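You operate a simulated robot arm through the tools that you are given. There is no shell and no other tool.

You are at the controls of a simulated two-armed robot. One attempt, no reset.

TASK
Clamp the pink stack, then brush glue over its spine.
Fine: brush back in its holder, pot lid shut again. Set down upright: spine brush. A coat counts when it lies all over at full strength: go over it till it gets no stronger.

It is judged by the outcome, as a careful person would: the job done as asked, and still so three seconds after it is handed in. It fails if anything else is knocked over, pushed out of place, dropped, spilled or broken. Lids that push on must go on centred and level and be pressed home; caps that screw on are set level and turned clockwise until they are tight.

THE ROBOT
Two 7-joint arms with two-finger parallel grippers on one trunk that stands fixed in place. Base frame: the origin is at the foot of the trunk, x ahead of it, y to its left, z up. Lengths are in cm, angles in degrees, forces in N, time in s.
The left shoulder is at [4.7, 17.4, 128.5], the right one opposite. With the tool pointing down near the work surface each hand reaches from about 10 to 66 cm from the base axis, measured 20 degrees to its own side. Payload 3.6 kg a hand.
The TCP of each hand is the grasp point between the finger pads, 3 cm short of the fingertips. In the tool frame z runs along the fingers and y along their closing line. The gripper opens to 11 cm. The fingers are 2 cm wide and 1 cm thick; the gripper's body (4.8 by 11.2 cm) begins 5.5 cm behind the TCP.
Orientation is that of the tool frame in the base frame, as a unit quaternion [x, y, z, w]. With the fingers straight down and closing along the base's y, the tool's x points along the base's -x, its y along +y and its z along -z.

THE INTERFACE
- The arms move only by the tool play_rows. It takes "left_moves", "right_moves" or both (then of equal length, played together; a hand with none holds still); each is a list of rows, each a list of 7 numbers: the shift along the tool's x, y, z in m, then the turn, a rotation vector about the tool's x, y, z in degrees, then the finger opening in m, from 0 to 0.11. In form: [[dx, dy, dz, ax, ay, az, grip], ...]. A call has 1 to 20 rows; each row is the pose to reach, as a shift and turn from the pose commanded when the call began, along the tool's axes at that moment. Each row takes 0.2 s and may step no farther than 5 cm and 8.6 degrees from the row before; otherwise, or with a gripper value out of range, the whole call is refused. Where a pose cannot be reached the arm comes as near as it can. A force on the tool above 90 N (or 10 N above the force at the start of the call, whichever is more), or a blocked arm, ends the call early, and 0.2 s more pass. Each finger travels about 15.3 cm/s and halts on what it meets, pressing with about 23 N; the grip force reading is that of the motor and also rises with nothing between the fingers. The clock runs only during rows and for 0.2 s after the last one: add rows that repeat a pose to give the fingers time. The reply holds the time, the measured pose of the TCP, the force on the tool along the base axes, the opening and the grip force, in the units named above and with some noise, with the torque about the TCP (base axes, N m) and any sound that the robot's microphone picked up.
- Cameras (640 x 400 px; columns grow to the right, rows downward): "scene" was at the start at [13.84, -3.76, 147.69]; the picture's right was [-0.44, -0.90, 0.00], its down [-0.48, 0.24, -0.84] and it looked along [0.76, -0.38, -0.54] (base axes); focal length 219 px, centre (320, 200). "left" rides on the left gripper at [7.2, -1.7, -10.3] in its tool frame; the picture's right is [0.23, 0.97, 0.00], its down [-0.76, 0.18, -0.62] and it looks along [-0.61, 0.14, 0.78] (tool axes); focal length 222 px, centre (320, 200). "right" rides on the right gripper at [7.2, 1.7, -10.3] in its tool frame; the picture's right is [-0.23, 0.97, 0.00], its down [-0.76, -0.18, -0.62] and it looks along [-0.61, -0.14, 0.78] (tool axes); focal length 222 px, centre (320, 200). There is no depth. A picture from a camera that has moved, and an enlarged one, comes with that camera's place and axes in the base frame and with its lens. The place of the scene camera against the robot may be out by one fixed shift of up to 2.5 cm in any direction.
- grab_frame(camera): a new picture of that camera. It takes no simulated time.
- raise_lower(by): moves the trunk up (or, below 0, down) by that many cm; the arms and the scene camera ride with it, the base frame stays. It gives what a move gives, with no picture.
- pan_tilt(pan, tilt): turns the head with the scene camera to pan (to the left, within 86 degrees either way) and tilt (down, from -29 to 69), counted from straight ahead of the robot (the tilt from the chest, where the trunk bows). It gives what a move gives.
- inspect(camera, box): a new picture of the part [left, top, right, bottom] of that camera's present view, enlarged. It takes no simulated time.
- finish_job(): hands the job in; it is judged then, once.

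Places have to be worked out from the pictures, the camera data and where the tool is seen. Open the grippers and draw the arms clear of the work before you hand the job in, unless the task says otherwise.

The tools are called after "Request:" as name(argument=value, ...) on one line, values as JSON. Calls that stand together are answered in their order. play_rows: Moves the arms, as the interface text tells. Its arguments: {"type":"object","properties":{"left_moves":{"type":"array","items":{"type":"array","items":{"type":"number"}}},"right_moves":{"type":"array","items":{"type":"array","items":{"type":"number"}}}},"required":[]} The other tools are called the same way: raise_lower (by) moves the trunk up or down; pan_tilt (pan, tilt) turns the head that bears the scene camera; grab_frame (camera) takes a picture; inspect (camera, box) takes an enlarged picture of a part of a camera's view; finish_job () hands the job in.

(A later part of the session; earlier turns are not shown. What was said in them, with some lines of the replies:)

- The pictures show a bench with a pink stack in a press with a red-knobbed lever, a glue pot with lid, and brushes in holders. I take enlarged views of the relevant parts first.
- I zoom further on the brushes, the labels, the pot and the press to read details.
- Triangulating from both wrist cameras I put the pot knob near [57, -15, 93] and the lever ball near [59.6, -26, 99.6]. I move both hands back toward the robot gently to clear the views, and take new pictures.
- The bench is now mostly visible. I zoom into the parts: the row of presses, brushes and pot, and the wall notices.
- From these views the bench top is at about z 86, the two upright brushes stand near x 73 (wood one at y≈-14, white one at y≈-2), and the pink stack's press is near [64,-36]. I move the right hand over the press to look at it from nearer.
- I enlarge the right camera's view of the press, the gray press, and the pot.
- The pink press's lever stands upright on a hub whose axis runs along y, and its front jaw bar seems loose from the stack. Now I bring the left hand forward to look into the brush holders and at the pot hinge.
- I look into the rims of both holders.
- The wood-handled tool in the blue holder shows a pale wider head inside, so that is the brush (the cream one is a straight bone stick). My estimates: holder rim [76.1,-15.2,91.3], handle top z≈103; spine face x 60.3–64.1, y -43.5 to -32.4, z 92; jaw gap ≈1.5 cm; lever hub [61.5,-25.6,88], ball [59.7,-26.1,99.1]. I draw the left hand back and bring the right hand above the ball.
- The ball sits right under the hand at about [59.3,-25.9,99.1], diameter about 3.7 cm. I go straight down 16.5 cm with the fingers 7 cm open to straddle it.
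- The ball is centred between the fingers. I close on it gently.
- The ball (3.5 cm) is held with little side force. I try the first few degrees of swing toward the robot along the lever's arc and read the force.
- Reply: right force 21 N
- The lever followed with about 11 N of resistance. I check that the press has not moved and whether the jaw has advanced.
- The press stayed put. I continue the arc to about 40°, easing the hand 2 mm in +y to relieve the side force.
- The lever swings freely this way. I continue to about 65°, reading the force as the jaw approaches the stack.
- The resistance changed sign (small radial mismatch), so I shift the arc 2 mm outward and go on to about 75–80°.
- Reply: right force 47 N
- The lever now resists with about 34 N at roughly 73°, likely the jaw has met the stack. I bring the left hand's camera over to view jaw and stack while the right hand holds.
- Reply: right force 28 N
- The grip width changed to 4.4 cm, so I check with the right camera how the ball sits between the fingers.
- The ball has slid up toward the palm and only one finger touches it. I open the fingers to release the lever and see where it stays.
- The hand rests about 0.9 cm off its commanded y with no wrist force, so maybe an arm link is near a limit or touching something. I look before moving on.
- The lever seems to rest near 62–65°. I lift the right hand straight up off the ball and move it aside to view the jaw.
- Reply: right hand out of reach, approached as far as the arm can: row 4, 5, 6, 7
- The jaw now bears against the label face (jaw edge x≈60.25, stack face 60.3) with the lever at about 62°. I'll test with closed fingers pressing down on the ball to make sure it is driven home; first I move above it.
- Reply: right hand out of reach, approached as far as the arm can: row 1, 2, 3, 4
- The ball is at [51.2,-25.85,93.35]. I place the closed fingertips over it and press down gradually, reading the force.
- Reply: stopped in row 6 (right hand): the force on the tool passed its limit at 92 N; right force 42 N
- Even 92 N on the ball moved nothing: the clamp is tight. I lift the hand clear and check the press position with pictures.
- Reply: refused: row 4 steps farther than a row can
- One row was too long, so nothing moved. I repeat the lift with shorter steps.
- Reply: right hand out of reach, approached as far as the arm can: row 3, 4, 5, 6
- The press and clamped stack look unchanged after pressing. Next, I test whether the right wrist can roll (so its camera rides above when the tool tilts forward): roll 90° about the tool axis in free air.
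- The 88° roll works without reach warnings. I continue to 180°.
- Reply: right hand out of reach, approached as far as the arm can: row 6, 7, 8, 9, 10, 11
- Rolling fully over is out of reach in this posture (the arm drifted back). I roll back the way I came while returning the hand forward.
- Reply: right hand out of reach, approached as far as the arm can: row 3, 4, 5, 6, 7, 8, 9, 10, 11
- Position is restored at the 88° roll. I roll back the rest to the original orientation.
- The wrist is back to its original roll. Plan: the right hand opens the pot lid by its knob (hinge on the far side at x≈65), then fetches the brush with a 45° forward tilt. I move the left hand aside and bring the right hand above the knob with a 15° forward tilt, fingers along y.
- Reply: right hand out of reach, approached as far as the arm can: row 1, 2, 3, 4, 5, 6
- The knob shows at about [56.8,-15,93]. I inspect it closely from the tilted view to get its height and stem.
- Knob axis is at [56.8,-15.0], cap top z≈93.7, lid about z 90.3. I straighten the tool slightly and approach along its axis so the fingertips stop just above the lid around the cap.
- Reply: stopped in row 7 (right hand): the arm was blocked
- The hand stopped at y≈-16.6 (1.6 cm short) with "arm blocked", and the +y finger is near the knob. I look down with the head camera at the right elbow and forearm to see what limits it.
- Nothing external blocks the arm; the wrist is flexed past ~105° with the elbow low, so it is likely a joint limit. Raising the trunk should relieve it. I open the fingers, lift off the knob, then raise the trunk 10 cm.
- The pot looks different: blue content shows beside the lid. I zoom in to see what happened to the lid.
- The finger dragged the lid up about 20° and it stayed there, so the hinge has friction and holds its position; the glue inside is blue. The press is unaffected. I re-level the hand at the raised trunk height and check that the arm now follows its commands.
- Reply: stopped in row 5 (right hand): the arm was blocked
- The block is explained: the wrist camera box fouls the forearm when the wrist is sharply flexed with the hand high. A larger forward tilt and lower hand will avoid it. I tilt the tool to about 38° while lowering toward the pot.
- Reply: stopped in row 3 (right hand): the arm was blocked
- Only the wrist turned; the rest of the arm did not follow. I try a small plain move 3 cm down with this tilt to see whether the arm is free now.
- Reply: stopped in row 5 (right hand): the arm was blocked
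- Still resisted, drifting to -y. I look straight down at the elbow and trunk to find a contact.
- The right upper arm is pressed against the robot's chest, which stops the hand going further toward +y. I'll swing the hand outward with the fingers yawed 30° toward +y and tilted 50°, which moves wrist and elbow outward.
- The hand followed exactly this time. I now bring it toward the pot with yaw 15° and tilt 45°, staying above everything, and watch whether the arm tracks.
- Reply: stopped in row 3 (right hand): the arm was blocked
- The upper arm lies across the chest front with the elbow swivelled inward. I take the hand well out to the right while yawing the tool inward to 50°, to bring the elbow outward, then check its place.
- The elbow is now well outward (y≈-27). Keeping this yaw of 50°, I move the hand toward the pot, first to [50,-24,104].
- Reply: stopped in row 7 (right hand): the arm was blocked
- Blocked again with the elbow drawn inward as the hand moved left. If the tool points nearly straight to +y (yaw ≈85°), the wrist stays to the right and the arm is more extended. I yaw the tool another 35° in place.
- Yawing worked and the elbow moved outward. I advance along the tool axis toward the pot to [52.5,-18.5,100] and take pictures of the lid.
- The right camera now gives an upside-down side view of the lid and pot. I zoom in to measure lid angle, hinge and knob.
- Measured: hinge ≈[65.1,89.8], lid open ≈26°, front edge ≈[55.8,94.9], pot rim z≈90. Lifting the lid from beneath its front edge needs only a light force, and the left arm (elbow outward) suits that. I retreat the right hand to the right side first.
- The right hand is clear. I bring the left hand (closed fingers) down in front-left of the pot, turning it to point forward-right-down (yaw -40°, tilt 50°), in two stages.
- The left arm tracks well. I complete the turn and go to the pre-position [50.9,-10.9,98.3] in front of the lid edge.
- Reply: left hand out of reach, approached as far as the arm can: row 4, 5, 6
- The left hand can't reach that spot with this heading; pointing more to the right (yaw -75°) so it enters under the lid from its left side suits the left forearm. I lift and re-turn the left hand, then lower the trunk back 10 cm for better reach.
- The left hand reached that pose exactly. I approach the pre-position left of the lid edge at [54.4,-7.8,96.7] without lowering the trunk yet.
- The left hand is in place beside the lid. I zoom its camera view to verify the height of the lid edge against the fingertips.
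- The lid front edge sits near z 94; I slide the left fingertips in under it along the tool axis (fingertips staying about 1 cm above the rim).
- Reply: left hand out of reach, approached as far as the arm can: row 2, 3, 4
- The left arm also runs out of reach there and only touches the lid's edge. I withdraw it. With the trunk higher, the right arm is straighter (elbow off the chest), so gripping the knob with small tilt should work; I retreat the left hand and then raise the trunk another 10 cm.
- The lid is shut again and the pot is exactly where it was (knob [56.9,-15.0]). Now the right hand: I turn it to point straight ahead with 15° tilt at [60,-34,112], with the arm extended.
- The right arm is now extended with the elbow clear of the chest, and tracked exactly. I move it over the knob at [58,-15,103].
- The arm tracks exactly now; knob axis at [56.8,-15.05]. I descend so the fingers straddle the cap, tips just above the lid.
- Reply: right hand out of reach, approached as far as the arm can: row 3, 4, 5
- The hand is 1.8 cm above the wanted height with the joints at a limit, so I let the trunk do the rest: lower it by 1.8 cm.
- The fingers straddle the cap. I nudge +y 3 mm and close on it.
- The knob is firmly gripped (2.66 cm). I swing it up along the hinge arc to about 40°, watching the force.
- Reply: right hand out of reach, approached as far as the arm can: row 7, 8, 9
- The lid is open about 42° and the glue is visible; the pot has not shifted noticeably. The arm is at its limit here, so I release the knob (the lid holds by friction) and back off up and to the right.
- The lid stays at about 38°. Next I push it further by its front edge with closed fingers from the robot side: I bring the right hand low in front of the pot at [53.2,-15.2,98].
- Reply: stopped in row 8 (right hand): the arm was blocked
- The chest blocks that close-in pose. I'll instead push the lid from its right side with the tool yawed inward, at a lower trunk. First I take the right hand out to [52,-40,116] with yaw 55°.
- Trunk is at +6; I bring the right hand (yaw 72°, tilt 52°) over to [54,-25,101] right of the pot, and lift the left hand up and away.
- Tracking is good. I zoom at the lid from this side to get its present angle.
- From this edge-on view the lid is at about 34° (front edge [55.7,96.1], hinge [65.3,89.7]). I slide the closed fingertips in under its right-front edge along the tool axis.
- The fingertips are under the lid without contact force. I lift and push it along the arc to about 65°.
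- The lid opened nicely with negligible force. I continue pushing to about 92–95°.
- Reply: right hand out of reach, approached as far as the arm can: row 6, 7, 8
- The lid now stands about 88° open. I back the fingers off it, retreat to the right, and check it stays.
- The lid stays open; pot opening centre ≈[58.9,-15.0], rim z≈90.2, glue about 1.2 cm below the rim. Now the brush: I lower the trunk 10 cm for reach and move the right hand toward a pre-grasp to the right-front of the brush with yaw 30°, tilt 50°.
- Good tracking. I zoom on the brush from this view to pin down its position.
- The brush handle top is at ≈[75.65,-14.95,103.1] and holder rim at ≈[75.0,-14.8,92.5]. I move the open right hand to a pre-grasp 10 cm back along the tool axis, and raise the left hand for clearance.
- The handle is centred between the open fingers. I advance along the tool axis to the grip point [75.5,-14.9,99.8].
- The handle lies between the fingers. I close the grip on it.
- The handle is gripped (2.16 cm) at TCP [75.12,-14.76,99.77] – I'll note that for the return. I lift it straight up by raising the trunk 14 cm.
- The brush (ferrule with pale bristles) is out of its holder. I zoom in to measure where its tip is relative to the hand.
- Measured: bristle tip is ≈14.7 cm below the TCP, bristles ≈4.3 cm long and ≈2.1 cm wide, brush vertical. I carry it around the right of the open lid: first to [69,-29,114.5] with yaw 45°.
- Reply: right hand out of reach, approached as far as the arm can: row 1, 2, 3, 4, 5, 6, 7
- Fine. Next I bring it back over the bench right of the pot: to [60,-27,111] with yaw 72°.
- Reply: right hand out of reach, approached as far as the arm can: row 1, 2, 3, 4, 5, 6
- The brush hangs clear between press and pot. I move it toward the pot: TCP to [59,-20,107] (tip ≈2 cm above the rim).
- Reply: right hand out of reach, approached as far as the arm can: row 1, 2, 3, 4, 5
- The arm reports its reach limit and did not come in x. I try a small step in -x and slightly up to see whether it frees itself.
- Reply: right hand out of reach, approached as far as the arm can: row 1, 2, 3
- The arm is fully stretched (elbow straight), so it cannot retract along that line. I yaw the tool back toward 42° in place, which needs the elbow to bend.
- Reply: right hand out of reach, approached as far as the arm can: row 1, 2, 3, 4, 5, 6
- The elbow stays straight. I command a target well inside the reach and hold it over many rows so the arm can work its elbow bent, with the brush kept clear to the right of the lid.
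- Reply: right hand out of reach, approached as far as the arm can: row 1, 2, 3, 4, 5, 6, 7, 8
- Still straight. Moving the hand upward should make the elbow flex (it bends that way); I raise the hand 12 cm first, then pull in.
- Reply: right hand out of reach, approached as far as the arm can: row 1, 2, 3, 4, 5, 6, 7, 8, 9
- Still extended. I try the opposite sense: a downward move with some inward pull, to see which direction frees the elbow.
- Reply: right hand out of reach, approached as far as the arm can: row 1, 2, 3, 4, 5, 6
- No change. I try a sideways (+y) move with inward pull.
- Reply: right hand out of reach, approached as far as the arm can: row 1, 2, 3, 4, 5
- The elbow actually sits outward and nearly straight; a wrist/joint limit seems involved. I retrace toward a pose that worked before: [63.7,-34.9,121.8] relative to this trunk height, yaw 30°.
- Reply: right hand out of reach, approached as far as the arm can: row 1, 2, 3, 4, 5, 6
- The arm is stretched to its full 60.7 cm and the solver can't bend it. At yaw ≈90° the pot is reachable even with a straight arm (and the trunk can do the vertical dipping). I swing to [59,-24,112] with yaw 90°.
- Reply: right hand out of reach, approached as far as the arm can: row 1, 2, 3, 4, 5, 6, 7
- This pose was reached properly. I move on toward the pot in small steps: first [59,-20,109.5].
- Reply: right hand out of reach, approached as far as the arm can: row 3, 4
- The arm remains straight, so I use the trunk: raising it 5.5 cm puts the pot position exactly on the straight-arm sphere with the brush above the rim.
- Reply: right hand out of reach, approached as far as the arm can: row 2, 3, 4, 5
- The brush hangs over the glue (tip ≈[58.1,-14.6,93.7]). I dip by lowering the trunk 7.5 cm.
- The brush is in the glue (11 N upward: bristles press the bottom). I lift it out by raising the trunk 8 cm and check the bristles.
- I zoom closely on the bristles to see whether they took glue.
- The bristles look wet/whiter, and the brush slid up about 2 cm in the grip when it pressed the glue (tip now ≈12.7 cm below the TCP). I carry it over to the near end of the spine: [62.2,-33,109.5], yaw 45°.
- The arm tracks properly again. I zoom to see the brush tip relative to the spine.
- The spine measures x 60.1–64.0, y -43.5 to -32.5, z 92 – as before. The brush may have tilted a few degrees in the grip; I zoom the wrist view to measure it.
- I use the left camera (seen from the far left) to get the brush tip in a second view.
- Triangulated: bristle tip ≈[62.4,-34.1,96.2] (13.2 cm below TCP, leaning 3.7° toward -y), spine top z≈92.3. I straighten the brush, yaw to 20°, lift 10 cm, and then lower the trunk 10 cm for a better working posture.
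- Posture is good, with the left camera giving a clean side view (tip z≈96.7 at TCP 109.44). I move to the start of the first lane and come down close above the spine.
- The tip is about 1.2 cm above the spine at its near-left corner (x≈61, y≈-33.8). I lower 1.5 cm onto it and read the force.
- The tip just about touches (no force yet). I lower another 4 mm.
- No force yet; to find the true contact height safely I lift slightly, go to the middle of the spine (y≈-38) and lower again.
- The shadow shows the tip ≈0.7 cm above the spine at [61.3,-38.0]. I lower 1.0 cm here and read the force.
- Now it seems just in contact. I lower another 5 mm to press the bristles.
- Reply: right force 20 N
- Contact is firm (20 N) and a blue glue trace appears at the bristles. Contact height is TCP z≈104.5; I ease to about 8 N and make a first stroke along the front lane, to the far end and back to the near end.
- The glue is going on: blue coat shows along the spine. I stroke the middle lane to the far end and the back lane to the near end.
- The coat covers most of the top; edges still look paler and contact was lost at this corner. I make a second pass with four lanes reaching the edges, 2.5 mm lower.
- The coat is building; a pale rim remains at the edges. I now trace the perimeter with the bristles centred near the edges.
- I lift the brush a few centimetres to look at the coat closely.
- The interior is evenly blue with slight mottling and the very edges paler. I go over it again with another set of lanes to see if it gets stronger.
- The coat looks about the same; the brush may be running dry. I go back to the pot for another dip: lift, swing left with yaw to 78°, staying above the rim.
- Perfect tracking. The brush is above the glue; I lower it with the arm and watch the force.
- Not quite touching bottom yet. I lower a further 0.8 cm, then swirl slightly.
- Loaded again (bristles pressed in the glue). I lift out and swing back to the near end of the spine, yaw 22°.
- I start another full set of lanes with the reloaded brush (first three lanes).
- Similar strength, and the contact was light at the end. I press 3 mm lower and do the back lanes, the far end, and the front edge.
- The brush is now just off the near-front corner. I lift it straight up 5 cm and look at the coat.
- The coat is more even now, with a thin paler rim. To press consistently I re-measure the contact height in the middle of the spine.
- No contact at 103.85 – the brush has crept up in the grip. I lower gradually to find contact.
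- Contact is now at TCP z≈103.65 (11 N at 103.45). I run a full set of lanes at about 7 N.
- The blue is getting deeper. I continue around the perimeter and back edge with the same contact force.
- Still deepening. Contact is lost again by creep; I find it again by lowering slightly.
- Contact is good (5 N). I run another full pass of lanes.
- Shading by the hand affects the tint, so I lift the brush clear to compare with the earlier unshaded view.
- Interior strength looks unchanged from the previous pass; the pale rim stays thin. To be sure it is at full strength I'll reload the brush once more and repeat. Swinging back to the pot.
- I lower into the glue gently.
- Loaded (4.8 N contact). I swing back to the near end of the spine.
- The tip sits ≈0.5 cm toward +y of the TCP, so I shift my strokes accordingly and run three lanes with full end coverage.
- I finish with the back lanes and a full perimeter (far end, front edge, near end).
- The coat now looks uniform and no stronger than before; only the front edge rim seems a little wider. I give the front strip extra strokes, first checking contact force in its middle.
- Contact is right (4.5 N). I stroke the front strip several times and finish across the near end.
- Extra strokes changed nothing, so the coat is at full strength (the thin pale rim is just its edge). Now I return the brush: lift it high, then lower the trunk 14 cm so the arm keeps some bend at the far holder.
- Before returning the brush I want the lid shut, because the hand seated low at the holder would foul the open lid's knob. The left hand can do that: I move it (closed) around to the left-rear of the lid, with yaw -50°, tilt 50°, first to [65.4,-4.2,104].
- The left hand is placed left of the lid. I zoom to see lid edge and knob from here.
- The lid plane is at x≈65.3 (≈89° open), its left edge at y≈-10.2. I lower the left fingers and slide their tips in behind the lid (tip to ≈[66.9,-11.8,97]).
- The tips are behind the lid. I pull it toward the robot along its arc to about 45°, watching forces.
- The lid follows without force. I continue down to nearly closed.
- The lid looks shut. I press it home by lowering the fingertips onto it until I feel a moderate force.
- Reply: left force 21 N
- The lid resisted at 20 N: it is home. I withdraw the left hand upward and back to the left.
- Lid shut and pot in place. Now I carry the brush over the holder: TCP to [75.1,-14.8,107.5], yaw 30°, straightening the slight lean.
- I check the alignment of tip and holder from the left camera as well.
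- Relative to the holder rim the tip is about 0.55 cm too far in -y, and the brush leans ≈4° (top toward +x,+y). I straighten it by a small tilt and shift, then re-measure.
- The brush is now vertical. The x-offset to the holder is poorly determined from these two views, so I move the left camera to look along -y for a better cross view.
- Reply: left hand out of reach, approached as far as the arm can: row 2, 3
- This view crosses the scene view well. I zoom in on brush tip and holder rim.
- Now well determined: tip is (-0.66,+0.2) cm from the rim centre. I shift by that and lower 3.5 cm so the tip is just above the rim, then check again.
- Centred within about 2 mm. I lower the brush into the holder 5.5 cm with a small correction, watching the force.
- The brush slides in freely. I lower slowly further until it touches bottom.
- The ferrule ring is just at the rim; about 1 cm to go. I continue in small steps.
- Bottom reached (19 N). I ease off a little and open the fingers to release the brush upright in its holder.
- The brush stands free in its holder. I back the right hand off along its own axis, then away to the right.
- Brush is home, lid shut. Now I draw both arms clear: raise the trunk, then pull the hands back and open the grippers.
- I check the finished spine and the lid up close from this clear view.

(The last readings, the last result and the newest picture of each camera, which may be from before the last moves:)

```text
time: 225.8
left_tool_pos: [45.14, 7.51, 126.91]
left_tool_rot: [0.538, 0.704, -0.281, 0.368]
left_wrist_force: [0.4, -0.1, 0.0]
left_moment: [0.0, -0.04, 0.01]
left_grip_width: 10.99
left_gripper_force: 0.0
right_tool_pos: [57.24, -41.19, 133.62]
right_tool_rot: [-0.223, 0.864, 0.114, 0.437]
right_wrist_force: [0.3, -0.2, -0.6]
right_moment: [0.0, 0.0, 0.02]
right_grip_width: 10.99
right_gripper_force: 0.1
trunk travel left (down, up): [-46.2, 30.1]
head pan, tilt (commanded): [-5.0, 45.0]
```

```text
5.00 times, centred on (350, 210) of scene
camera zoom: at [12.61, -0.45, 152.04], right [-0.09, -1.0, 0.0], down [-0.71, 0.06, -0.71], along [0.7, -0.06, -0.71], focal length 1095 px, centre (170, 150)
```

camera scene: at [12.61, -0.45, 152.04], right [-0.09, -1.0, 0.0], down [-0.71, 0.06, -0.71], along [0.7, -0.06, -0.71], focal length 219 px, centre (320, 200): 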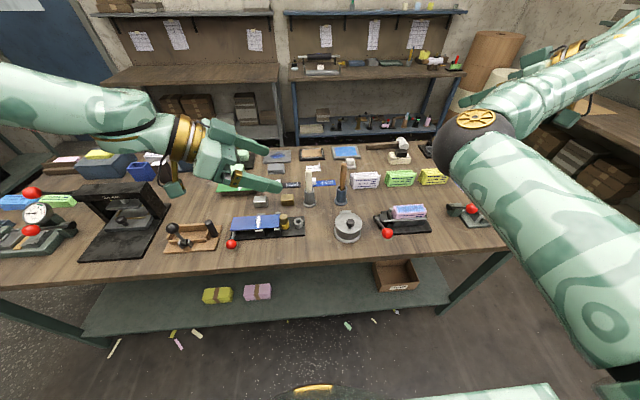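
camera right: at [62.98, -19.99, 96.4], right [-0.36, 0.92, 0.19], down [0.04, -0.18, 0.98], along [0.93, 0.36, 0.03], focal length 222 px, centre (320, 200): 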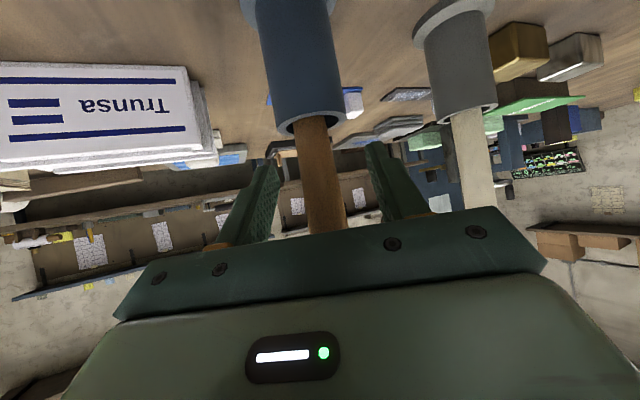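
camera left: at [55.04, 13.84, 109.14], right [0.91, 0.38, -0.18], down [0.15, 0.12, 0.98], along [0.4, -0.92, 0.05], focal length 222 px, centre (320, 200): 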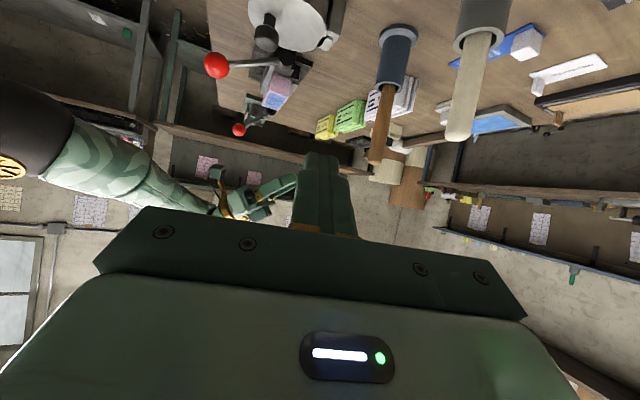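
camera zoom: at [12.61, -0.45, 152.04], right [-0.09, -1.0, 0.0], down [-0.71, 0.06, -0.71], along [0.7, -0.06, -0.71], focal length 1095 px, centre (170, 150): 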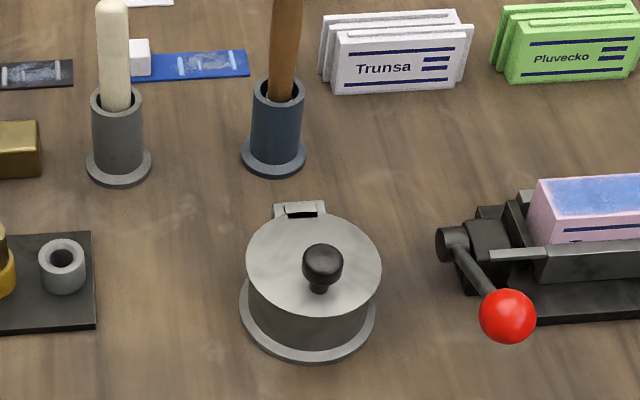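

The coat looks a bit paler along the front edge and the far end. I zoom in more to judge whether those bands are really under-coated.

Request:
inspect(camera="scene", box=[395, 201, 429, 219])

Request:
inspect(camera="scene", box=[412, 202, 428, 214])

Request:
inspect(camera="left", box=[320, 0, 400, 80])

```text
16.00 times, centred on (412, 210) of scene
camera zoom: at [12.61, -0.45, 152.04], right [-0.09, -1.0, 0.0], down [-0.71, 0.06, -0.71], along [0.7, -0.06, -0.71], focal length 3504 px, centre (-1152, 40)
```

zoom: 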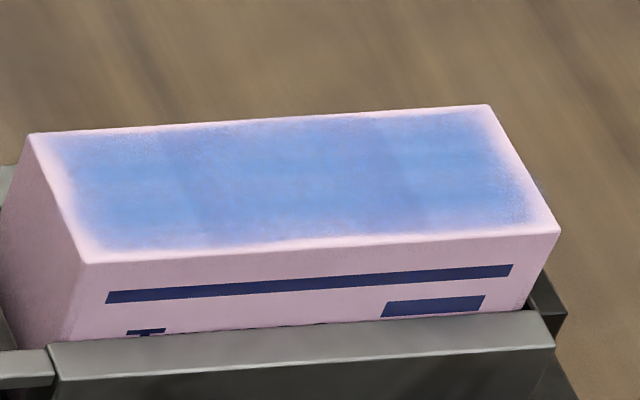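

```text
16.00 times, centred on (420, 208) of scene
camera zoom: at [12.61, -0.45, 152.04], right [-0.09, -1.0, 0.0], down [-0.71, 0.06, -0.71], along [0.7, -0.06, -0.71], focal length 3504 px, centre (-1280, 72)
```

zoom: 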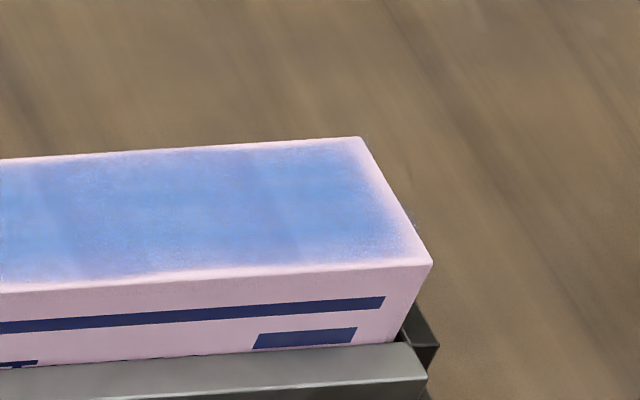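

```text
5.00 times, centred on (360, 40) of left
camera zoom: at [40.21, 19.28, 126.74], right [0.91, 0.38, -0.19], down [0.15, 0.12, 0.98], along [0.4, -0.92, 0.05], focal length 1111 px, centre (120, 1000)
```

zoom: 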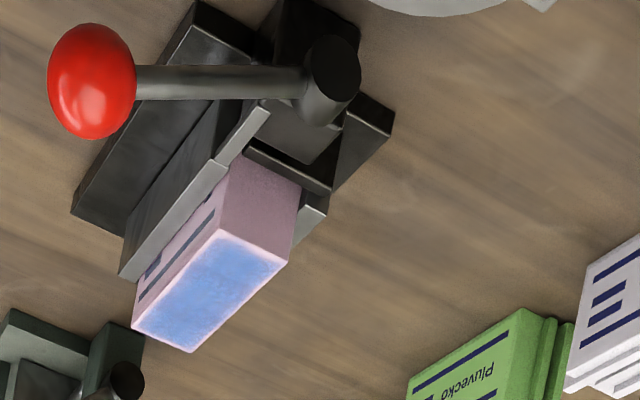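

The soft rim is the same on all four sides and did not change under many extra edge strokes, so it is the natural edge of a saturated coat. I pull the right arm a little further back so both arms are clear, then do a last overall check.

Request:
play_rows(right_moves=[[0, -0.01, -0.03, 0, 0, 0, 0.11], [0, -0.02, -0.06, 0, 0, 0, 0.11], [0, -0.03, -0.09, 0, 0, 0, 0.11], [0, -0.03, -0.09, 0, 0, 0, 0.11]], left_moves=[[0, -0.02, -0.02, 0, 0, 0, 0.11], [0, -0.04, -0.04, 0, 0, 0, 0.11], [0, -0.06, -0.06, 0, 0, 0, 0.11], [0, -0.06, -0.06, 0, 0, 0, 0.11]])

Request:
grab_frame(camera="scene")

Request:
inspect(camera="scene", box=[300, 150, 500, 270])

```text
time: 226.8
left_tool_pos: [38.93, 7.53, 130.24]
left_tool_rot: [0.538, 0.704, -0.281, 0.369]
left_wrist_force: [-0.2, -1.0, 0.2]
left_moment: [0.03, 0.02, 0.02]
left_grip_width: 11.01
left_gripper_force: 0.1
left hand out of reach, approached as far as the arm can: row 2, 3, 4
right_tool_pos: [51.98, -47.49, 138.75]
right_tool_rot: [-0.223, 0.863, 0.114, 0.438]
right_wrist_force: [0.3, 0.6, 0.1]
right_moment: [-0.03, -0.03, 0.02]
right_grip_width: 11.02
right_gripper_force: 0.1
trunk travel left (down, up): [-46.2, 30.1]
head pan, tilt (commanded): [-5.0, 45.0]
```

```text
taken
camera scene: at [12.57, -0.38, 152.05], right [-0.09, -1.0, 0.0], down [-0.71, 0.06, -0.71], along [0.7, -0.06, -0.71], focal length 219 px, centre (320, 200)
```

scene: 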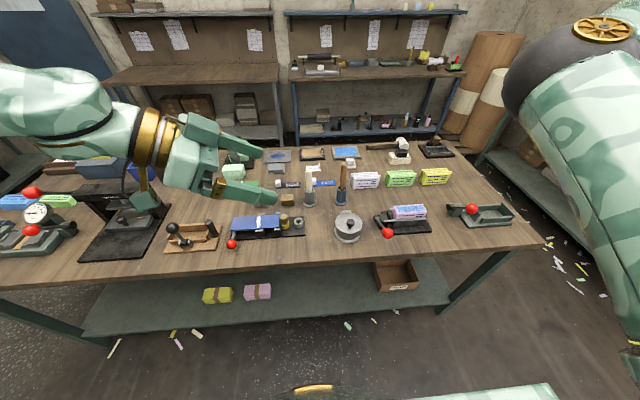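

```text
3.20 times, centred on (400, 210) of scene
camera zoom: at [12.57, -0.38, 152.05], right [-0.09, -1.0, 0.0], down [-0.71, 0.06, -0.71], along [0.7, -0.06, -0.71], focal length 701 px, centre (64, 168)
```

zoom: 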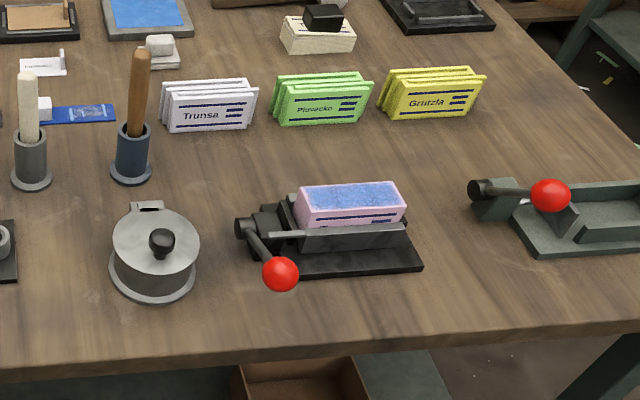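

The stack is clamped, the spine is coated all over, the brush stands upright in its holder and the pot lid is shut. Nothing else has been disturbed, and both grippers are open and clear. I hand the job in.

Request:
finish_job()

```text
The job is handed in.
```

The pink stack is clamped, its spine is coated with glue, the brush is back in its holder and the pot lid is shut. I've handed the job in, but no verdict came back, so whether it passed isn't confirmed.

- **Clamp:** the lever is at its stop with the front jaw against the stack. Pressing the lever with about 90 N moved nothing.
- **Spine coat:** I loaded the brush three times and went over the whole top, including all four edges, until extra strokes made no visible difference. A thin paler rim remains along every edge. I judged it the natural edge of a full coat because it didn't change under many extra edge strokes, but this is the point I'm least sure of.
- **Brush:** it stands upright and free in the blue holder. It slid a few centimetres in the grip during brushing, but I lowered it to the bottom of the holder before letting go.
- **Lid:** closed and pressed down with about 20 N. One of my attempts to open it had nudged it shut again. As far as I could measure, the pot has not moved from where it started.
- **Everything else:** I saw nothing knocked over, moved or spilled. Both grippers are open and the arms are clear of the work.
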